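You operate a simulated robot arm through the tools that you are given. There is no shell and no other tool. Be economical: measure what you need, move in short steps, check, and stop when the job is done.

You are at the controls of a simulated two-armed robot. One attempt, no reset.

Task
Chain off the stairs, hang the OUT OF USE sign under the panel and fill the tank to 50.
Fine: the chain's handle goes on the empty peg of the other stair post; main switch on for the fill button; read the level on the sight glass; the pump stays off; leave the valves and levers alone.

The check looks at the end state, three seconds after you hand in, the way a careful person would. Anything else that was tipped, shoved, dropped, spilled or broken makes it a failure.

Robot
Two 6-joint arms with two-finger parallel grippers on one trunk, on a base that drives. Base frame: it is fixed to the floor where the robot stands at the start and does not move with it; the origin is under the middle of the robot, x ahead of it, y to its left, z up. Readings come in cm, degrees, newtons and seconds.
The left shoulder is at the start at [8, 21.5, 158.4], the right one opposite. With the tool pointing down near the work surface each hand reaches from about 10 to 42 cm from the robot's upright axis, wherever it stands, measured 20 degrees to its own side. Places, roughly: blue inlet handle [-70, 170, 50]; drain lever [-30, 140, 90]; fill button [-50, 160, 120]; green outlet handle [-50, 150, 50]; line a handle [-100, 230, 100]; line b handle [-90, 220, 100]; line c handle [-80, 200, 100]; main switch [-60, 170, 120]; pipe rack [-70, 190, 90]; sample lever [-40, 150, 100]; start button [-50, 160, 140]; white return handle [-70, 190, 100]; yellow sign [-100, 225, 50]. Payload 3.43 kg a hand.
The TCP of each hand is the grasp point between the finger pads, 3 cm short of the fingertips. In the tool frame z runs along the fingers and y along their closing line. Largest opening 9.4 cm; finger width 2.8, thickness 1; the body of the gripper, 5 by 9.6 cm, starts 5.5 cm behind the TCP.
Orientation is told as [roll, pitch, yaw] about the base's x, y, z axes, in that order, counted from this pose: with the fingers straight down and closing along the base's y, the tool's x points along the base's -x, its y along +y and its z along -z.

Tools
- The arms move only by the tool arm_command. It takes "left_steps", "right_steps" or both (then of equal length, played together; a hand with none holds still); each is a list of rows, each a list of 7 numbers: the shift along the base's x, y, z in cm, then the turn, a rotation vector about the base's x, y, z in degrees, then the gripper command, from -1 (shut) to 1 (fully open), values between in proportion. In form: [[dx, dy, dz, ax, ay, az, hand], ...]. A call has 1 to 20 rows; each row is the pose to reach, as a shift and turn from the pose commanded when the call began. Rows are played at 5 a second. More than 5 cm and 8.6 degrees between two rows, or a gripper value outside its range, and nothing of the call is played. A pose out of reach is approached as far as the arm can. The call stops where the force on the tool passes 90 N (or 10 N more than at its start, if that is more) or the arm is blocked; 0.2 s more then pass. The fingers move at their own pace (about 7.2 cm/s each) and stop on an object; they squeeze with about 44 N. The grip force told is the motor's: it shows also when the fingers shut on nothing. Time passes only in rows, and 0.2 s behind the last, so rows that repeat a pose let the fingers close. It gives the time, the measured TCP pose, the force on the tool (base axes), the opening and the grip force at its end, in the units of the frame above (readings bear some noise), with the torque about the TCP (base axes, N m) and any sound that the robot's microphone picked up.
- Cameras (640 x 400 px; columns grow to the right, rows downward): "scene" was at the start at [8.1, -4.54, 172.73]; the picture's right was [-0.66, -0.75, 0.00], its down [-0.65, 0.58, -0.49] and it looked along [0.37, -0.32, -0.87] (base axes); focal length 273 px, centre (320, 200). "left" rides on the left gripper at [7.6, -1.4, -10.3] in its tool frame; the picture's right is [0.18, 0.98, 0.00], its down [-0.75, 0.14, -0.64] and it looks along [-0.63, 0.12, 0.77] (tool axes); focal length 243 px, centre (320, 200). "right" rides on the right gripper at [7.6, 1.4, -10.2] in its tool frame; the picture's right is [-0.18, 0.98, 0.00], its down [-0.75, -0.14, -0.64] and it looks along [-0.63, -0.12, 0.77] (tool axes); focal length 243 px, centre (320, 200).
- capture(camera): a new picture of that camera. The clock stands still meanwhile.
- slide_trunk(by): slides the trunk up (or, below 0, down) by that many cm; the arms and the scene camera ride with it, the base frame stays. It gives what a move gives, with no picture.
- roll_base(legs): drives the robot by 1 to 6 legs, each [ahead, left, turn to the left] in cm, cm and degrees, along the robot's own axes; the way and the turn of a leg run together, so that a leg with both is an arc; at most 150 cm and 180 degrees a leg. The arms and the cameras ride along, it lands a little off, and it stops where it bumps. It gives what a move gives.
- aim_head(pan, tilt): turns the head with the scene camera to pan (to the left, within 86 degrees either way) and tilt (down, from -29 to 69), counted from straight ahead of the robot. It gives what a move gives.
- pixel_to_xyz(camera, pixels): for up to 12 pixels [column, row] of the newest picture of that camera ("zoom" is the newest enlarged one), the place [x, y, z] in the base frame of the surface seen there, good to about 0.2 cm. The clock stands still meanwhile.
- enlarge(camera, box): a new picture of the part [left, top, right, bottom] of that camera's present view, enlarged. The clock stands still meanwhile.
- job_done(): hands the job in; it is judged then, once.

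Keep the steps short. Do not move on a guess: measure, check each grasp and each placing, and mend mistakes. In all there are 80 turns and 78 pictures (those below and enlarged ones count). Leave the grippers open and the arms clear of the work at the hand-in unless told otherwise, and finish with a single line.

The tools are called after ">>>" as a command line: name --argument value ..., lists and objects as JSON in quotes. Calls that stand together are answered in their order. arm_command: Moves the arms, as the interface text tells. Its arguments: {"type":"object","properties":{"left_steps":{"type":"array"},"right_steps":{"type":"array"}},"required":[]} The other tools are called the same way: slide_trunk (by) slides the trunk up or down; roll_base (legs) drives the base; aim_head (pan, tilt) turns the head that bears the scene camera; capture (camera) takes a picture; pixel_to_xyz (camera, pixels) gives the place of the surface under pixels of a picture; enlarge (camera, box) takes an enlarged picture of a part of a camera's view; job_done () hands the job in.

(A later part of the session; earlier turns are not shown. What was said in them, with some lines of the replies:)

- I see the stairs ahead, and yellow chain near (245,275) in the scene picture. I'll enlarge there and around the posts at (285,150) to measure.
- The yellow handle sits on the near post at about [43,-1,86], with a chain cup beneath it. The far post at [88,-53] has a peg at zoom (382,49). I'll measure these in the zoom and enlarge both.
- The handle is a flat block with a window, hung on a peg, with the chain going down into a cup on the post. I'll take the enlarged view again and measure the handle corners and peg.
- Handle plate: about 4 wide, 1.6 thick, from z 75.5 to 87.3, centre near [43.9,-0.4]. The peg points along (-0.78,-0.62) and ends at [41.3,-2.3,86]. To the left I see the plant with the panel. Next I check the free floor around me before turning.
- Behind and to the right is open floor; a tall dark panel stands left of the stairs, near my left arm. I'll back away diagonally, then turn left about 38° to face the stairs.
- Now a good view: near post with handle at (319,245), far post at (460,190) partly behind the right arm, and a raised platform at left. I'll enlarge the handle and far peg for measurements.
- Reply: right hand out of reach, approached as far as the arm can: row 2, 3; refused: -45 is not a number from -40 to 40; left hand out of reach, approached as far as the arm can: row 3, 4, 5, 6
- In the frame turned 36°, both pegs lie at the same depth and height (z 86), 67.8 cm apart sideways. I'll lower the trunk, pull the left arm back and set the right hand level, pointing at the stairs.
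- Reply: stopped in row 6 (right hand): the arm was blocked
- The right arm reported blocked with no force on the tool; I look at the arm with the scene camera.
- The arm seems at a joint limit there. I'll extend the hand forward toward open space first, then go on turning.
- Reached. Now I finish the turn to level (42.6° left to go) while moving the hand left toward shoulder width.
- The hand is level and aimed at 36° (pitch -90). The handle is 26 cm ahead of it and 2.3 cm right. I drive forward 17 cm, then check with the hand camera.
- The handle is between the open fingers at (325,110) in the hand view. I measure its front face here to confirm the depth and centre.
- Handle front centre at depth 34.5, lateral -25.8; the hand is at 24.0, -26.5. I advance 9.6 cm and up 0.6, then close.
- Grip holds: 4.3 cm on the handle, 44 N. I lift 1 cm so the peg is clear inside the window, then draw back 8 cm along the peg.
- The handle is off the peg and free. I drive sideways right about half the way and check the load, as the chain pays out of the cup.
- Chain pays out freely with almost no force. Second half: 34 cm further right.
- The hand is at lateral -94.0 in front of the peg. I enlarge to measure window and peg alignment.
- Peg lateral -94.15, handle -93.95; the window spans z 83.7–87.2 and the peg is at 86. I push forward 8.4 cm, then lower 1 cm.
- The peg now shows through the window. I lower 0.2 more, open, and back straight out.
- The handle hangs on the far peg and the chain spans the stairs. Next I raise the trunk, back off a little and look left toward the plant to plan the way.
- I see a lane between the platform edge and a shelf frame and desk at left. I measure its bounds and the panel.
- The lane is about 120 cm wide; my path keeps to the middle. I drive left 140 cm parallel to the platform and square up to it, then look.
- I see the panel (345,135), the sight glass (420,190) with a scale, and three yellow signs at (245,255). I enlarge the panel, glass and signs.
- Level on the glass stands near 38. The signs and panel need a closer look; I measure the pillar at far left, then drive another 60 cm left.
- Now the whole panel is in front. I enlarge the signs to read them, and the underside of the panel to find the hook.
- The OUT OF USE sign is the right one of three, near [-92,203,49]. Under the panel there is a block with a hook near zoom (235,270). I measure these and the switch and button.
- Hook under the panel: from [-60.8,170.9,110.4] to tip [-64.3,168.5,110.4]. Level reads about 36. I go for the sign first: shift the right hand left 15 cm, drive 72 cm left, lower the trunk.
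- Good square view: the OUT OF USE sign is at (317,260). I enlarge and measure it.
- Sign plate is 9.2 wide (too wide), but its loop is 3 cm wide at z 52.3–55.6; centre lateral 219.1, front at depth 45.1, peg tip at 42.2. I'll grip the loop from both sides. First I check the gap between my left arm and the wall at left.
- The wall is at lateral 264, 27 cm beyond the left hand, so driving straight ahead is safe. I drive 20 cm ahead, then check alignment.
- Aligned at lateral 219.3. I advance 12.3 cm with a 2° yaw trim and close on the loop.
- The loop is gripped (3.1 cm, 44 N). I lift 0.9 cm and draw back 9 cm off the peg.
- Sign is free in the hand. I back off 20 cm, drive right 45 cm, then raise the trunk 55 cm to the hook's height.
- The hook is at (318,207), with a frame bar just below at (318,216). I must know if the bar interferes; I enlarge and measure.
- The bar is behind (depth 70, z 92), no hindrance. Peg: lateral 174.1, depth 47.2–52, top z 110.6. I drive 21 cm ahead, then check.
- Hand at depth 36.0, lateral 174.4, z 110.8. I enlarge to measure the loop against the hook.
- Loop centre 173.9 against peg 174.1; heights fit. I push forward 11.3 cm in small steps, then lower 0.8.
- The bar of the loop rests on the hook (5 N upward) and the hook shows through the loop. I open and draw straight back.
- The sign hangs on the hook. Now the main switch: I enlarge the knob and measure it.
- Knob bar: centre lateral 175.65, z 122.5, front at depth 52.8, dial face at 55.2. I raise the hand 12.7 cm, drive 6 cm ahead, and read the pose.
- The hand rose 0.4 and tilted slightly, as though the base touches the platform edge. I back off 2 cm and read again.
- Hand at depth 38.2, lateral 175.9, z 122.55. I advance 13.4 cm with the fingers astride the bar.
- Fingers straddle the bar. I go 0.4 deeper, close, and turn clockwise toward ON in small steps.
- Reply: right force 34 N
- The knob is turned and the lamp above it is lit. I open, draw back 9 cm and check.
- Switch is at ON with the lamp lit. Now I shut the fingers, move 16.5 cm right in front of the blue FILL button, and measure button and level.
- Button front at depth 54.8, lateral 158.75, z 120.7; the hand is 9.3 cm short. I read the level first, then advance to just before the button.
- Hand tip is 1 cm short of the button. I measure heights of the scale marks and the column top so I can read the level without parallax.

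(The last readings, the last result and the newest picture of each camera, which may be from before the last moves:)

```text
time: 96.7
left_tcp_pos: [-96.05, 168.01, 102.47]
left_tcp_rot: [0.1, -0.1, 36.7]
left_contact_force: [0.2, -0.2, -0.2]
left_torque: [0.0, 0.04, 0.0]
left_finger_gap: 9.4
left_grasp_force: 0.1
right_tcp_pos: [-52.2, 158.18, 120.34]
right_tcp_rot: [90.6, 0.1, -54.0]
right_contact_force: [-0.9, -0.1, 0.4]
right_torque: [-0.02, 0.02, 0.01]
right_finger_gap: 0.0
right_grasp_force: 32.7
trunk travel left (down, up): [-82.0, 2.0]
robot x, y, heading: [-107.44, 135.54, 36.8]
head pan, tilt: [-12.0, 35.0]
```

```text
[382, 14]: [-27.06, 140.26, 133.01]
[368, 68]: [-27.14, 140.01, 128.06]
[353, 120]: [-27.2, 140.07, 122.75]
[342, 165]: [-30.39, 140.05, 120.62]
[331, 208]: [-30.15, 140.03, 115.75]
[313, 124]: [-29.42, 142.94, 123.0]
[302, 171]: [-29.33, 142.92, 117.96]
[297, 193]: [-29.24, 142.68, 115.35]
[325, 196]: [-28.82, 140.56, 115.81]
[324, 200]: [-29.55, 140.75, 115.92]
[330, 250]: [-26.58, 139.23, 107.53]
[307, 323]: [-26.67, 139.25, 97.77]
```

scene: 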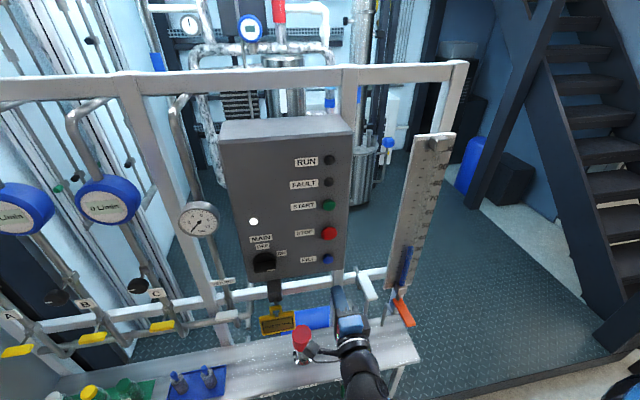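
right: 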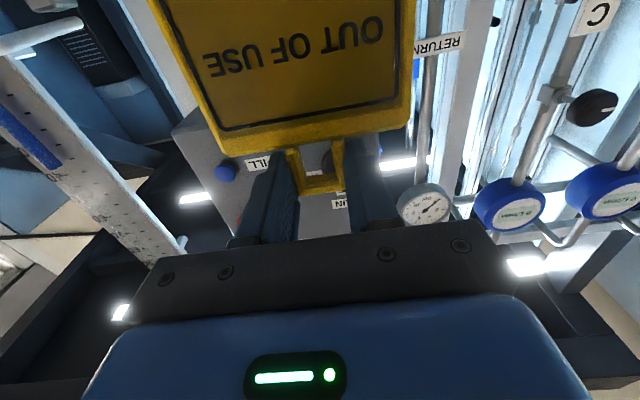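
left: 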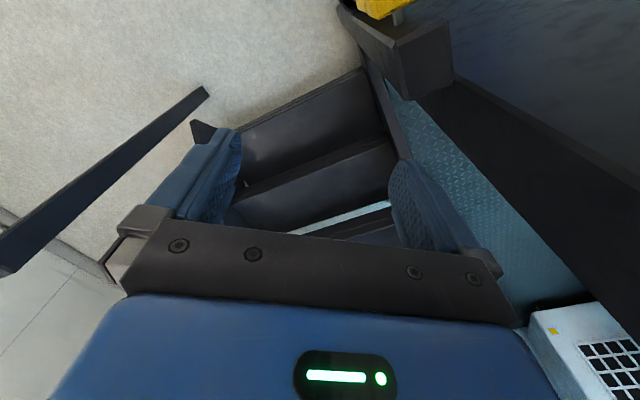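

Scale: 0 at z 97.8, 50 at z 122.9; the column top at 115.9 reads 36. I give a short trial press: 1.6 cm in, then back, and read how far it rises.

>>> arm_command --right_steps '[[0.7, 0.5, 0.2, 0, 0, 0, -1], [1.3, 0.9, 0.2, 0, 0, 0, -1], [1.3, 0.9, 0.2, 0, 0, 0, -1], [0, 0, 0, 0, 0, 0, -1]]'

>>> enlarge --camera "scene" --box '[310, 195, 450, 300]'

```text
time: 97.7
left_tcp_pos: [-96.1, 168.12, 102.42]
left_tcp_rot: [0.0, -0.2, 36.6]
left_contact_force: [0.1, 0.1, -0.9]
left_torque: [0.0, -0.01, 0.02]
left_finger_gap: 9.36
left_grasp_force: 0.1
right_tcp_pos: [-52.13, 158.1, 120.36]
right_tcp_rot: [90.5, 0.1, -54.0]
right_contact_force: [0.1, 0.9, 0.8]
right_torque: [0.0, -0.03, 0.02]
right_finger_gap: 0.01
right_grasp_force: 32.9
trunk travel left (down, up): [-82.0, 2.0]
robot x, y, heading: [-107.66, 135.3, 36.5]
head pan, tilt: [-12.0, 35.0]
heard: click
```

```text
3.81 times, centred on (380, 248) of scene
```

zoom: 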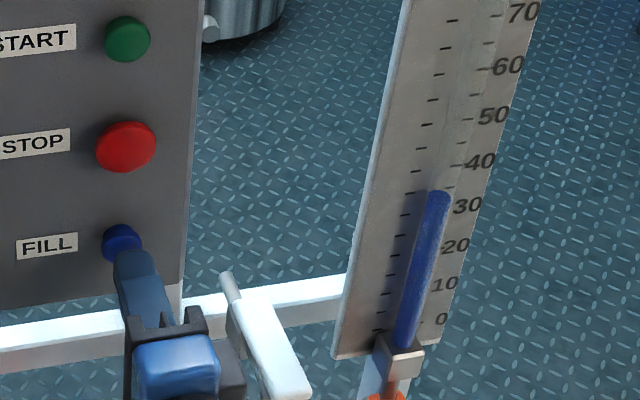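

A click; the column seems up a little (top row 197→193). I wait 0.4 s and read again, to know whether it fills only while held.

>>> pixel_to_xyz --camera "zoom" --pixels '[[438, 193], [438, 196], [437, 200], [440, 190]]'

>>> arm_command --right_steps '[[0, 0, 0, 0, 0, 0, -1], [0, 0, 0, 0, 0, 0, -1]]'

>>> enlarge --camera "scene" --box '[375, 195, 445, 300]'

>>> pixel_to_xyz --camera "zoom" --pixels '[[325, 188], [325, 191], [325, 194], [324, 198]]'

```text
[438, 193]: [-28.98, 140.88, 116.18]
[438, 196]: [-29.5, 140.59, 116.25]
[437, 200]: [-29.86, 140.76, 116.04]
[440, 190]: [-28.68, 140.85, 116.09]
```

```text
time: 98.3
left_tcp_pos: [-96.06, 168.15, 102.49]
left_tcp_rot: [0.0, -0.2, 36.8]
left_contact_force: [-0.5, 0.8, 0.1]
left_torque: [-0.01, 0.02, 0.01]
left_finger_gap: 9.41
left_grasp_force: 0.0
right_tcp_pos: [-52.12, 158.17, 120.41]
right_tcp_rot: [90.5, 0.0, -54.1]
right_contact_force: [1.1, 0.2, -0.5]
right_torque: [-0.02, -0.02, -0.02]
right_finger_gap: 0.02
right_grasp_force: 32.8
trunk travel left (down, up): [-82.0, 2.0]
robot x, y, heading: [-107.31, 135.64, 36.8]
head pan, tilt: [-12.0, 35.0]
```

```text
3.81 times, centred on (410, 248) of scene
```

zoom: 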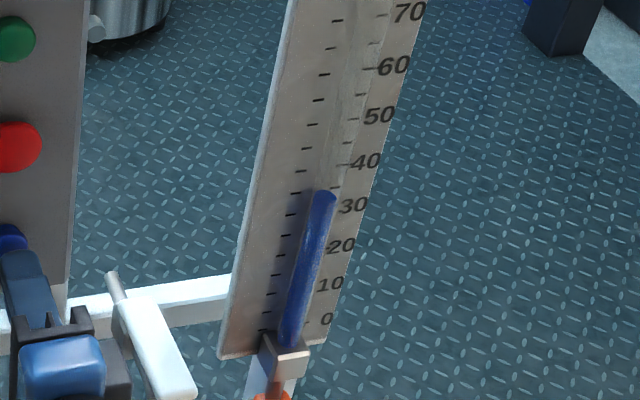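

```text
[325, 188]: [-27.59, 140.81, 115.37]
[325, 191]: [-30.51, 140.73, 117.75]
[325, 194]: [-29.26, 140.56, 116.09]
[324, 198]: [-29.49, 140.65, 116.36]
```

It fills only while held, roughly 2 units a second. I hold for about 2.4 s and read again.

>>> arm_command --right_steps '[[0.7, 0.5, 0.2, 0, 0, 0, -1], [1.3, 0.9, 0.2, 0, 0, 0, -1], [1.3, 0.9, 0.2, 0, 0, 0, -1], [1.3, 0.9, 0.2, 0, 0, 0, -1], [1.3, 0.9, 0.2, 0, 0, 0, -1], [1.3, 0.9, 0.2, 0, 0, 0, -1], [1.3, 0.9, 0.2, 0, 0, 0, -1], [1.3, 0.9, 0.2, 0, 0, 0, -1], [1.3, 0.9, 0.2, 0, 0, 0, -1], [1.3, 0.9, 0.2, 0, 0, 0, -1], [1.3, 0.9, 0.2, 0, 0, 0, -1], [1.3, 0.9, 0.2, 0, 0, 0, -1], [0, 0, 0, 0, 0, 0, -1]]'

>>> enlarge --camera "scene" --box '[385, 195, 435, 270]'

```text
time: 101.1
left_tcp_pos: [-96.08, 168.18, 102.36]
left_tcp_rot: [0.0, -0.2, 36.7]
left_contact_force: [0.7, -0.3, -0.1]
left_torque: [0.0, 0.01, 0.0]
left_finger_gap: 9.39
left_grasp_force: 0.0
right_tcp_pos: [-52.07, 158.12, 120.43]
right_tcp_rot: [90.7, 0.1, -53.9]
right_contact_force: [-0.5, 0.1, -0.1]
right_torque: [-0.03, 0.0, 0.02]
right_finger_gap: 0.01
right_grasp_force: 33.0
trunk travel left (down, up): [-82.0, 2.0]
robot x, y, heading: [-107.56, 135.76, 36.5]
head pan, tilt: [-12.0, 35.0]
heard: click
```

```text
5.33 times, centred on (410, 232) of scene
```

zoom: 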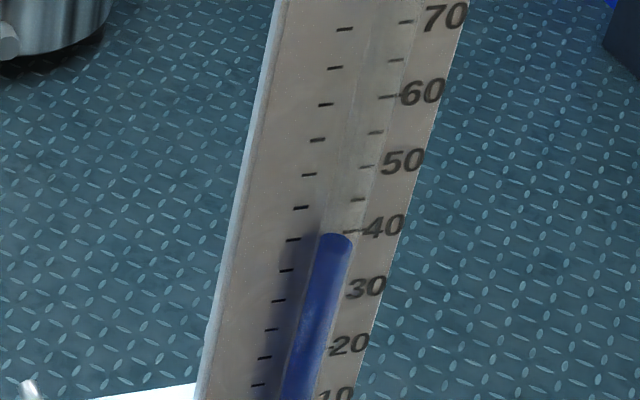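

>>> pixel_to_xyz --camera "zoom" --pixels '[[336, 236], [336, 239], [336, 242], [335, 246], [330, 240], [342, 240], [309, 174], [293, 240], [286, 270], [301, 207]]'

```text
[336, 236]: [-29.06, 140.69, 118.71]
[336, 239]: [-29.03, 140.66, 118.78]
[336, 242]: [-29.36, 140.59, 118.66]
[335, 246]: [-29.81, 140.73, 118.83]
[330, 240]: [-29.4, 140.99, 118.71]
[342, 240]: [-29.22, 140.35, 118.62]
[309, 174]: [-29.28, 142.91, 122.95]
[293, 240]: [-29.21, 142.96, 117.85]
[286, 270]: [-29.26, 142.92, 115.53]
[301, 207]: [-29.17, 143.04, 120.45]
```

Column top z 118.7 = 41.6. Rate is about 0.5 unit per held row. I hold for 14 rows, aiming at about 48, short of the mark.

>>> arm_command --right_steps '[[0.7, 0.5, 0.2, 0, 0, 0, -1], [1.3, 0.9, 0.2, 0, 0, 0, -1], [1.3, 0.9, 0.2, 0, 0, 0, -1], [1.3, 0.9, 0.2, 0, 0, 0, -1], [1.3, 0.9, 0.2, 0, 0, 0, -1], [1.3, 0.9, 0.2, 0, 0, 0, -1], [1.3, 0.9, 0.2, 0, 0, 0, -1], [1.3, 0.9, 0.2, 0, 0, 0, -1], [1.3, 0.9, 0.2, 0, 0, 0, -1], [1.3, 0.9, 0.2, 0, 0, 0, -1], [1.3, 0.9, 0.2, 0, 0, 0, -1], [1.3, 0.9, 0.2, 0, 0, 0, -1], [1.3, 0.9, 0.2, 0, 0, 0, -1], [1.3, 0.9, 0.2, 0, 0, 0, -1], [1.3, 0.9, 0.2, 0, 0, 0, -1], [0, 0, 0, 0, 0, 0, -1]]'

>>> enlarge --camera "scene" --box '[385, 195, 435, 270]'

```text
time: 104.5
left_tcp_pos: [-96.06, 168.11, 102.36]
left_tcp_rot: [-0.1, -0.1, 36.7]
left_contact_force: [-1.1, -0.4, -0.7]
left_torque: [0.0, 0.01, 0.0]
left_finger_gap: 9.41
left_grasp_force: 0.1
right_tcp_pos: [-52.11, 158.11, 120.47]
right_tcp_rot: [90.7, 0.0, -54.0]
right_contact_force: [0.4, 0.2, -0.7]
right_torque: [0.02, -0.01, 0.01]
right_finger_gap: 0.0
right_grasp_force: 32.9
trunk travel left (down, up): [-82.0, 2.0]
robot x, y, heading: [-107.52, 135.66, 36.3]
head pan, tilt: [-12.0, 35.0]
heard: click
```

```text
5.33 times, centred on (410, 232) of scene
```

zoom: 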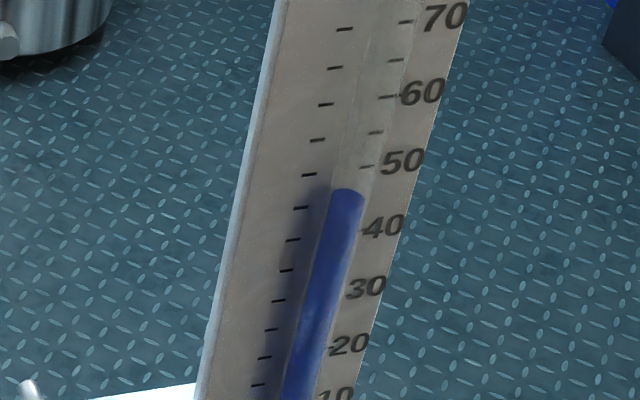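

>>> pixel_to_xyz --camera "zoom" --pixels '[[347, 191], [347, 194], [347, 197], [342, 194], [353, 194], [346, 202], [309, 174], [301, 207], [317, 140], [367, 167]]'

```text
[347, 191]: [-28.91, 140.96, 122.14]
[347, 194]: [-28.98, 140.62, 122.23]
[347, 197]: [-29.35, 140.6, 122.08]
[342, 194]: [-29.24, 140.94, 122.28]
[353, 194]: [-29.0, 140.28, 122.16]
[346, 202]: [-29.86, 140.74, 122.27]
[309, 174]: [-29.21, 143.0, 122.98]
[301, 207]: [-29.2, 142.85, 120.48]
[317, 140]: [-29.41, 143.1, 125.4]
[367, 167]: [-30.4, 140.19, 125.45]
```

Column top z 122.17 = 48.4, so 1.6 units remain. I press for 3 held rows and read again.

>>> arm_command --right_steps '[[0.7, 0.5, 0.2, 0, 0, 0, -1], [1.3, 0.9, 0.2, 0, 0, 0, -1], [1.3, 0.9, 0.2, 0, 0, 0, -1], [1.3, 0.9, 0.2, 0, 0, 0, -1], [0, 0, 0, 0, 0, 0, -1]]'

>>> enlarge --camera "scene" --box '[385, 195, 435, 270]'

>>> pixel_to_xyz --camera "zoom" --pixels '[[349, 185], [349, 188], [349, 191], [344, 188], [354, 188], [347, 194], [346, 198], [309, 174], [301, 207], [317, 140]]'

```text
time: 105.7
left_tcp_pos: [-96.15, 168.03, 102.36]
left_tcp_rot: [-0.1, -0.1, 36.8]
left_contact_force: [0.4, -0.4, -0.1]
left_torque: [0.0, 0.0, -0.03]
left_finger_gap: 9.38
left_grasp_force: 0.0
right_tcp_pos: [-52.38, 158.15, 120.41]
right_tcp_rot: [90.6, 0.0, -54.0]
right_contact_force: [-0.1, -0.7, -0.4]
right_torque: [-0.02, 0.0, 0.0]
right_finger_gap: 0.0
right_grasp_force: 33.1
trunk travel left (down, up): [-82.0, 2.0]
robot x, y, heading: [-107.59, 135.58, 36.6]
head pan, tilt: [-12.0, 35.0]
heard: click
```

```text
5.33 times, centred on (410, 232) of scene
```

zoom: 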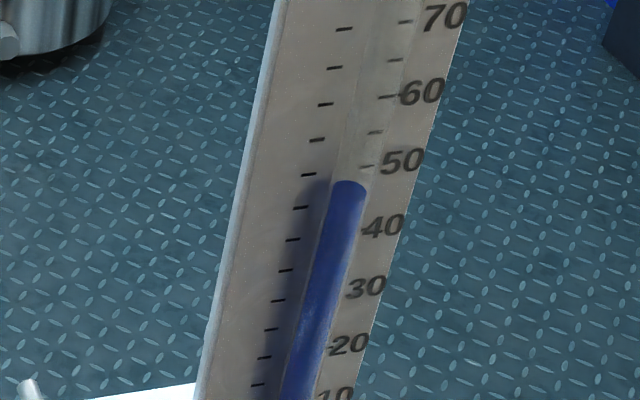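

```text
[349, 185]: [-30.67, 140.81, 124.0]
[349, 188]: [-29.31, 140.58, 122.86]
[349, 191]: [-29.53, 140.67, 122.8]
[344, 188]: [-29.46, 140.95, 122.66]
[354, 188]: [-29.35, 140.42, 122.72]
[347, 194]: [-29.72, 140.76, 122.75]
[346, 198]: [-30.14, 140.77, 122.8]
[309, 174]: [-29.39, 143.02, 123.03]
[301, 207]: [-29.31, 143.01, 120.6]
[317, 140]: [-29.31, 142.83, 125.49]
```

Column top z 122.77 against 122.97 for the 50 mark: 49.6. One last short tap of a single held row.

>>> arm_command --right_steps '[[0.7, 0.5, 0.2, 0, 0, 0, -1], [1.3, 0.9, 0.2, 0, 0, 0, -1], [0, 0, 0, 0, 0, 0, -1]]'

>>> enlarge --camera "scene" --box '[385, 195, 435, 270]'

>>> pixel_to_xyz --camera "zoom" --pixels '[[350, 185], [349, 188], [349, 191], [344, 187], [354, 187], [347, 194], [346, 198], [309, 174], [301, 207], [317, 140]]'

```text
time: 106.5
left_tcp_pos: [-96.19, 167.93, 102.48]
left_tcp_rot: [0.0, -0.1, 36.8]
left_contact_force: [-0.6, -0.4, -0.3]
left_torque: [0.01, 0.01, 0.01]
left_finger_gap: 9.43
left_grasp_force: 0.0
right_tcp_pos: [-52.43, 157.87, 120.34]
right_tcp_rot: [90.7, 0.1, -54.1]
right_contact_force: [-0.1, -0.6, 0.6]
right_torque: [0.0, 0.04, -0.03]
right_finger_gap: 0.01
right_grasp_force: 33.0
trunk travel left (down, up): [-82.0, 2.0]
robot x, y, heading: [-107.81, 136.04, 36.9]
head pan, tilt: [-12.0, 35.0]
heard: click
```

```text
5.33 times, centred on (410, 232) of scene
```

zoom: 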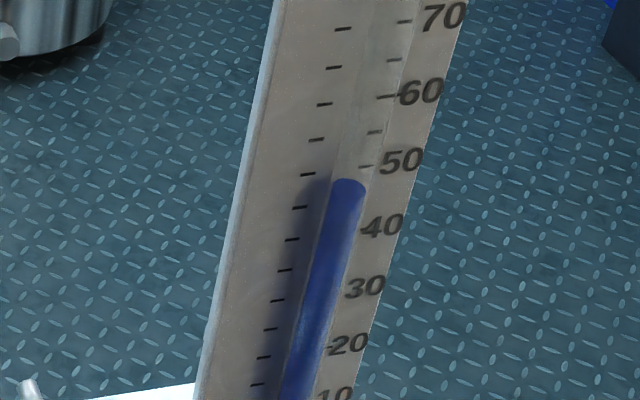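

```text
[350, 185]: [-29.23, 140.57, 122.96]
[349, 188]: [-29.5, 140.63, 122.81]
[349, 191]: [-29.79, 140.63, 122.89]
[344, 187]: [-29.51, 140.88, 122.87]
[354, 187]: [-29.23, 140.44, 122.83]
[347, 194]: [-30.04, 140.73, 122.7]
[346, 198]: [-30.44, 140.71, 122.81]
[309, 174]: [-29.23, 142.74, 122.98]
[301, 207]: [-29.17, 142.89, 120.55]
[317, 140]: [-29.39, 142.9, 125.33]
```

Level reads about 49.8: done. I withdraw the hand, open it, back the base away, and take a final look.

>>> arm_command --right_steps '[[-2.4, -1.8, 0, 0, 0, 0, -1], [-5.6, -4.1, 0, 0, 0, 0, -1], [-8.8, -6.4, 0, 0, 0, 0, 0], [-8.8, -6.4, 0, 0, 0, 0, 1], [-8.8, -6.4, 0, 0, 0, 0, 1]]'

>>> roll_base --legs '[[-28, 0, 0]]'

>>> capture --camera "scene"

>>> enlarge --camera "scene" --box '[220, 60, 440, 300]'

>>> aim_head --pan -86 --tilt 25

>>> capture --camera "scene"

```text
time: 107.7
left_tcp_pos: [-96.12, 168.07, 102.32]
left_tcp_rot: [0.0, -0.1, 36.8]
left_contact_force: [0.4, 0.0, 0.6]
left_torque: [-0.01, 0.0, 0.01]
left_finger_gap: 9.4
left_grasp_force: 0.2
right_tcp_pos: [-61.01, 151.84, 120.25]
right_tcp_rot: [90.6, 0.0, -53.9]
right_contact_force: [0.7, 0.0, -0.4]
right_torque: [0.0, 0.01, -0.01]
right_finger_gap: 9.39
right_grasp_force: 0.0
trunk travel left (down, up): [-82.0, 2.0]
robot x, y, heading: [-107.66, 135.7, 36.8]
head pan, tilt: [-12.0, 35.0]
```

```text
time: 109.7
left_tcp_pos: [-118.58, 151.19, 102.31]
left_tcp_rot: [-0.1, 0.1, 36.2]
left_contact_force: [0.1, 0.2, 0.2]
left_torque: [-0.03, 0.01, 0.0]
left_finger_gap: 9.39
left_grasp_force: 0.1
right_tcp_pos: [-83.48, 134.59, 120.21]
right_tcp_rot: [90.4, -0.1, -54.4]
right_contact_force: [0.4, 0.2, -0.3]
right_torque: [0.02, 0.01, -0.03]
right_finger_gap: 9.42
right_grasp_force: 0.1
trunk travel left (down, up): [-82.0, 2.0]
robot x, y, heading: [-130.41, 118.34, 36.5]
head pan, tilt: [-12.0, 35.0]
```

```text
14 pictures are left
```

scene: 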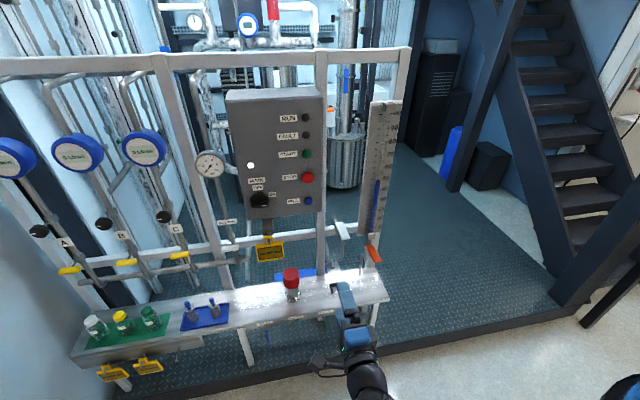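

```text
1.67 times, centred on (330, 180) of scene
```

zoom: 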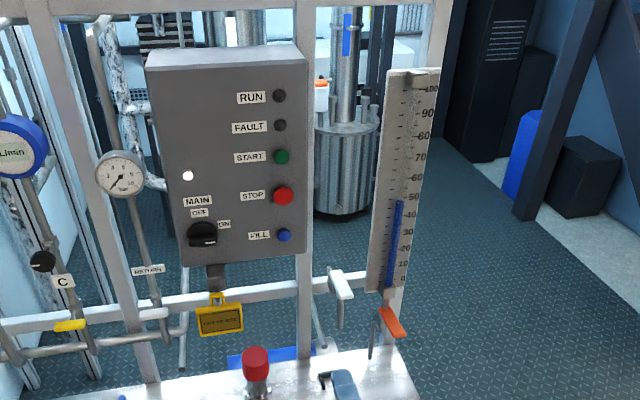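

```text
time: 111.2
left_tcp_pos: [-118.77, 151.17, 102.34]
left_tcp_rot: [-0.1, -0.1, 36.3]
left_contact_force: [-0.5, 0.0, 0.8]
left_torque: [0.0, 0.05, 0.01]
left_finger_gap: 9.41
left_grasp_force: 0.1
right_tcp_pos: [-83.84, 134.48, 120.4]
right_tcp_rot: [90.7, 0.0, -54.5]
right_contact_force: [0.7, -0.1, -0.1]
right_torque: [0.0, 0.0, -0.01]
right_finger_gap: 9.39
right_grasp_force: 0.0
trunk travel left (down, up): [-82.0, 2.0]
robot x, y, heading: [-130.96, 118.77, 36.4]
head pan, tilt: [-85.9, 25.0]
```

```text
12 pictures are left
```

scene: 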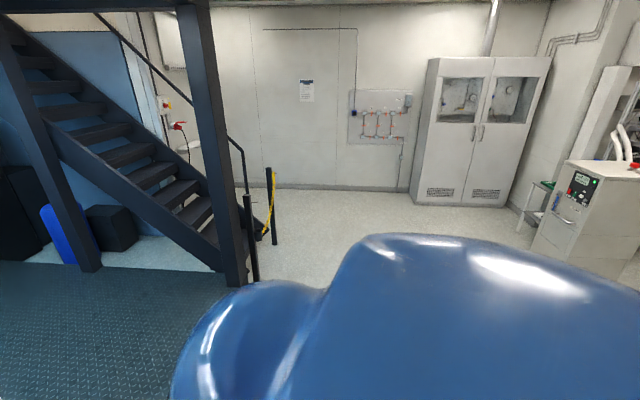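

The chain still spans the stairs at (270,200), the sign hangs under the panel, main is on with RUN dark, and the level is at 50. The arms are clear and both grippers are open, so I hand in.

>>> job_done

```text
The job is handed in.
```

The stairs are chained off, the OUT OF USE sign hangs under the panel, and the tank reads about 49.8 on the sight glass, with the main switch left on and the pump off.
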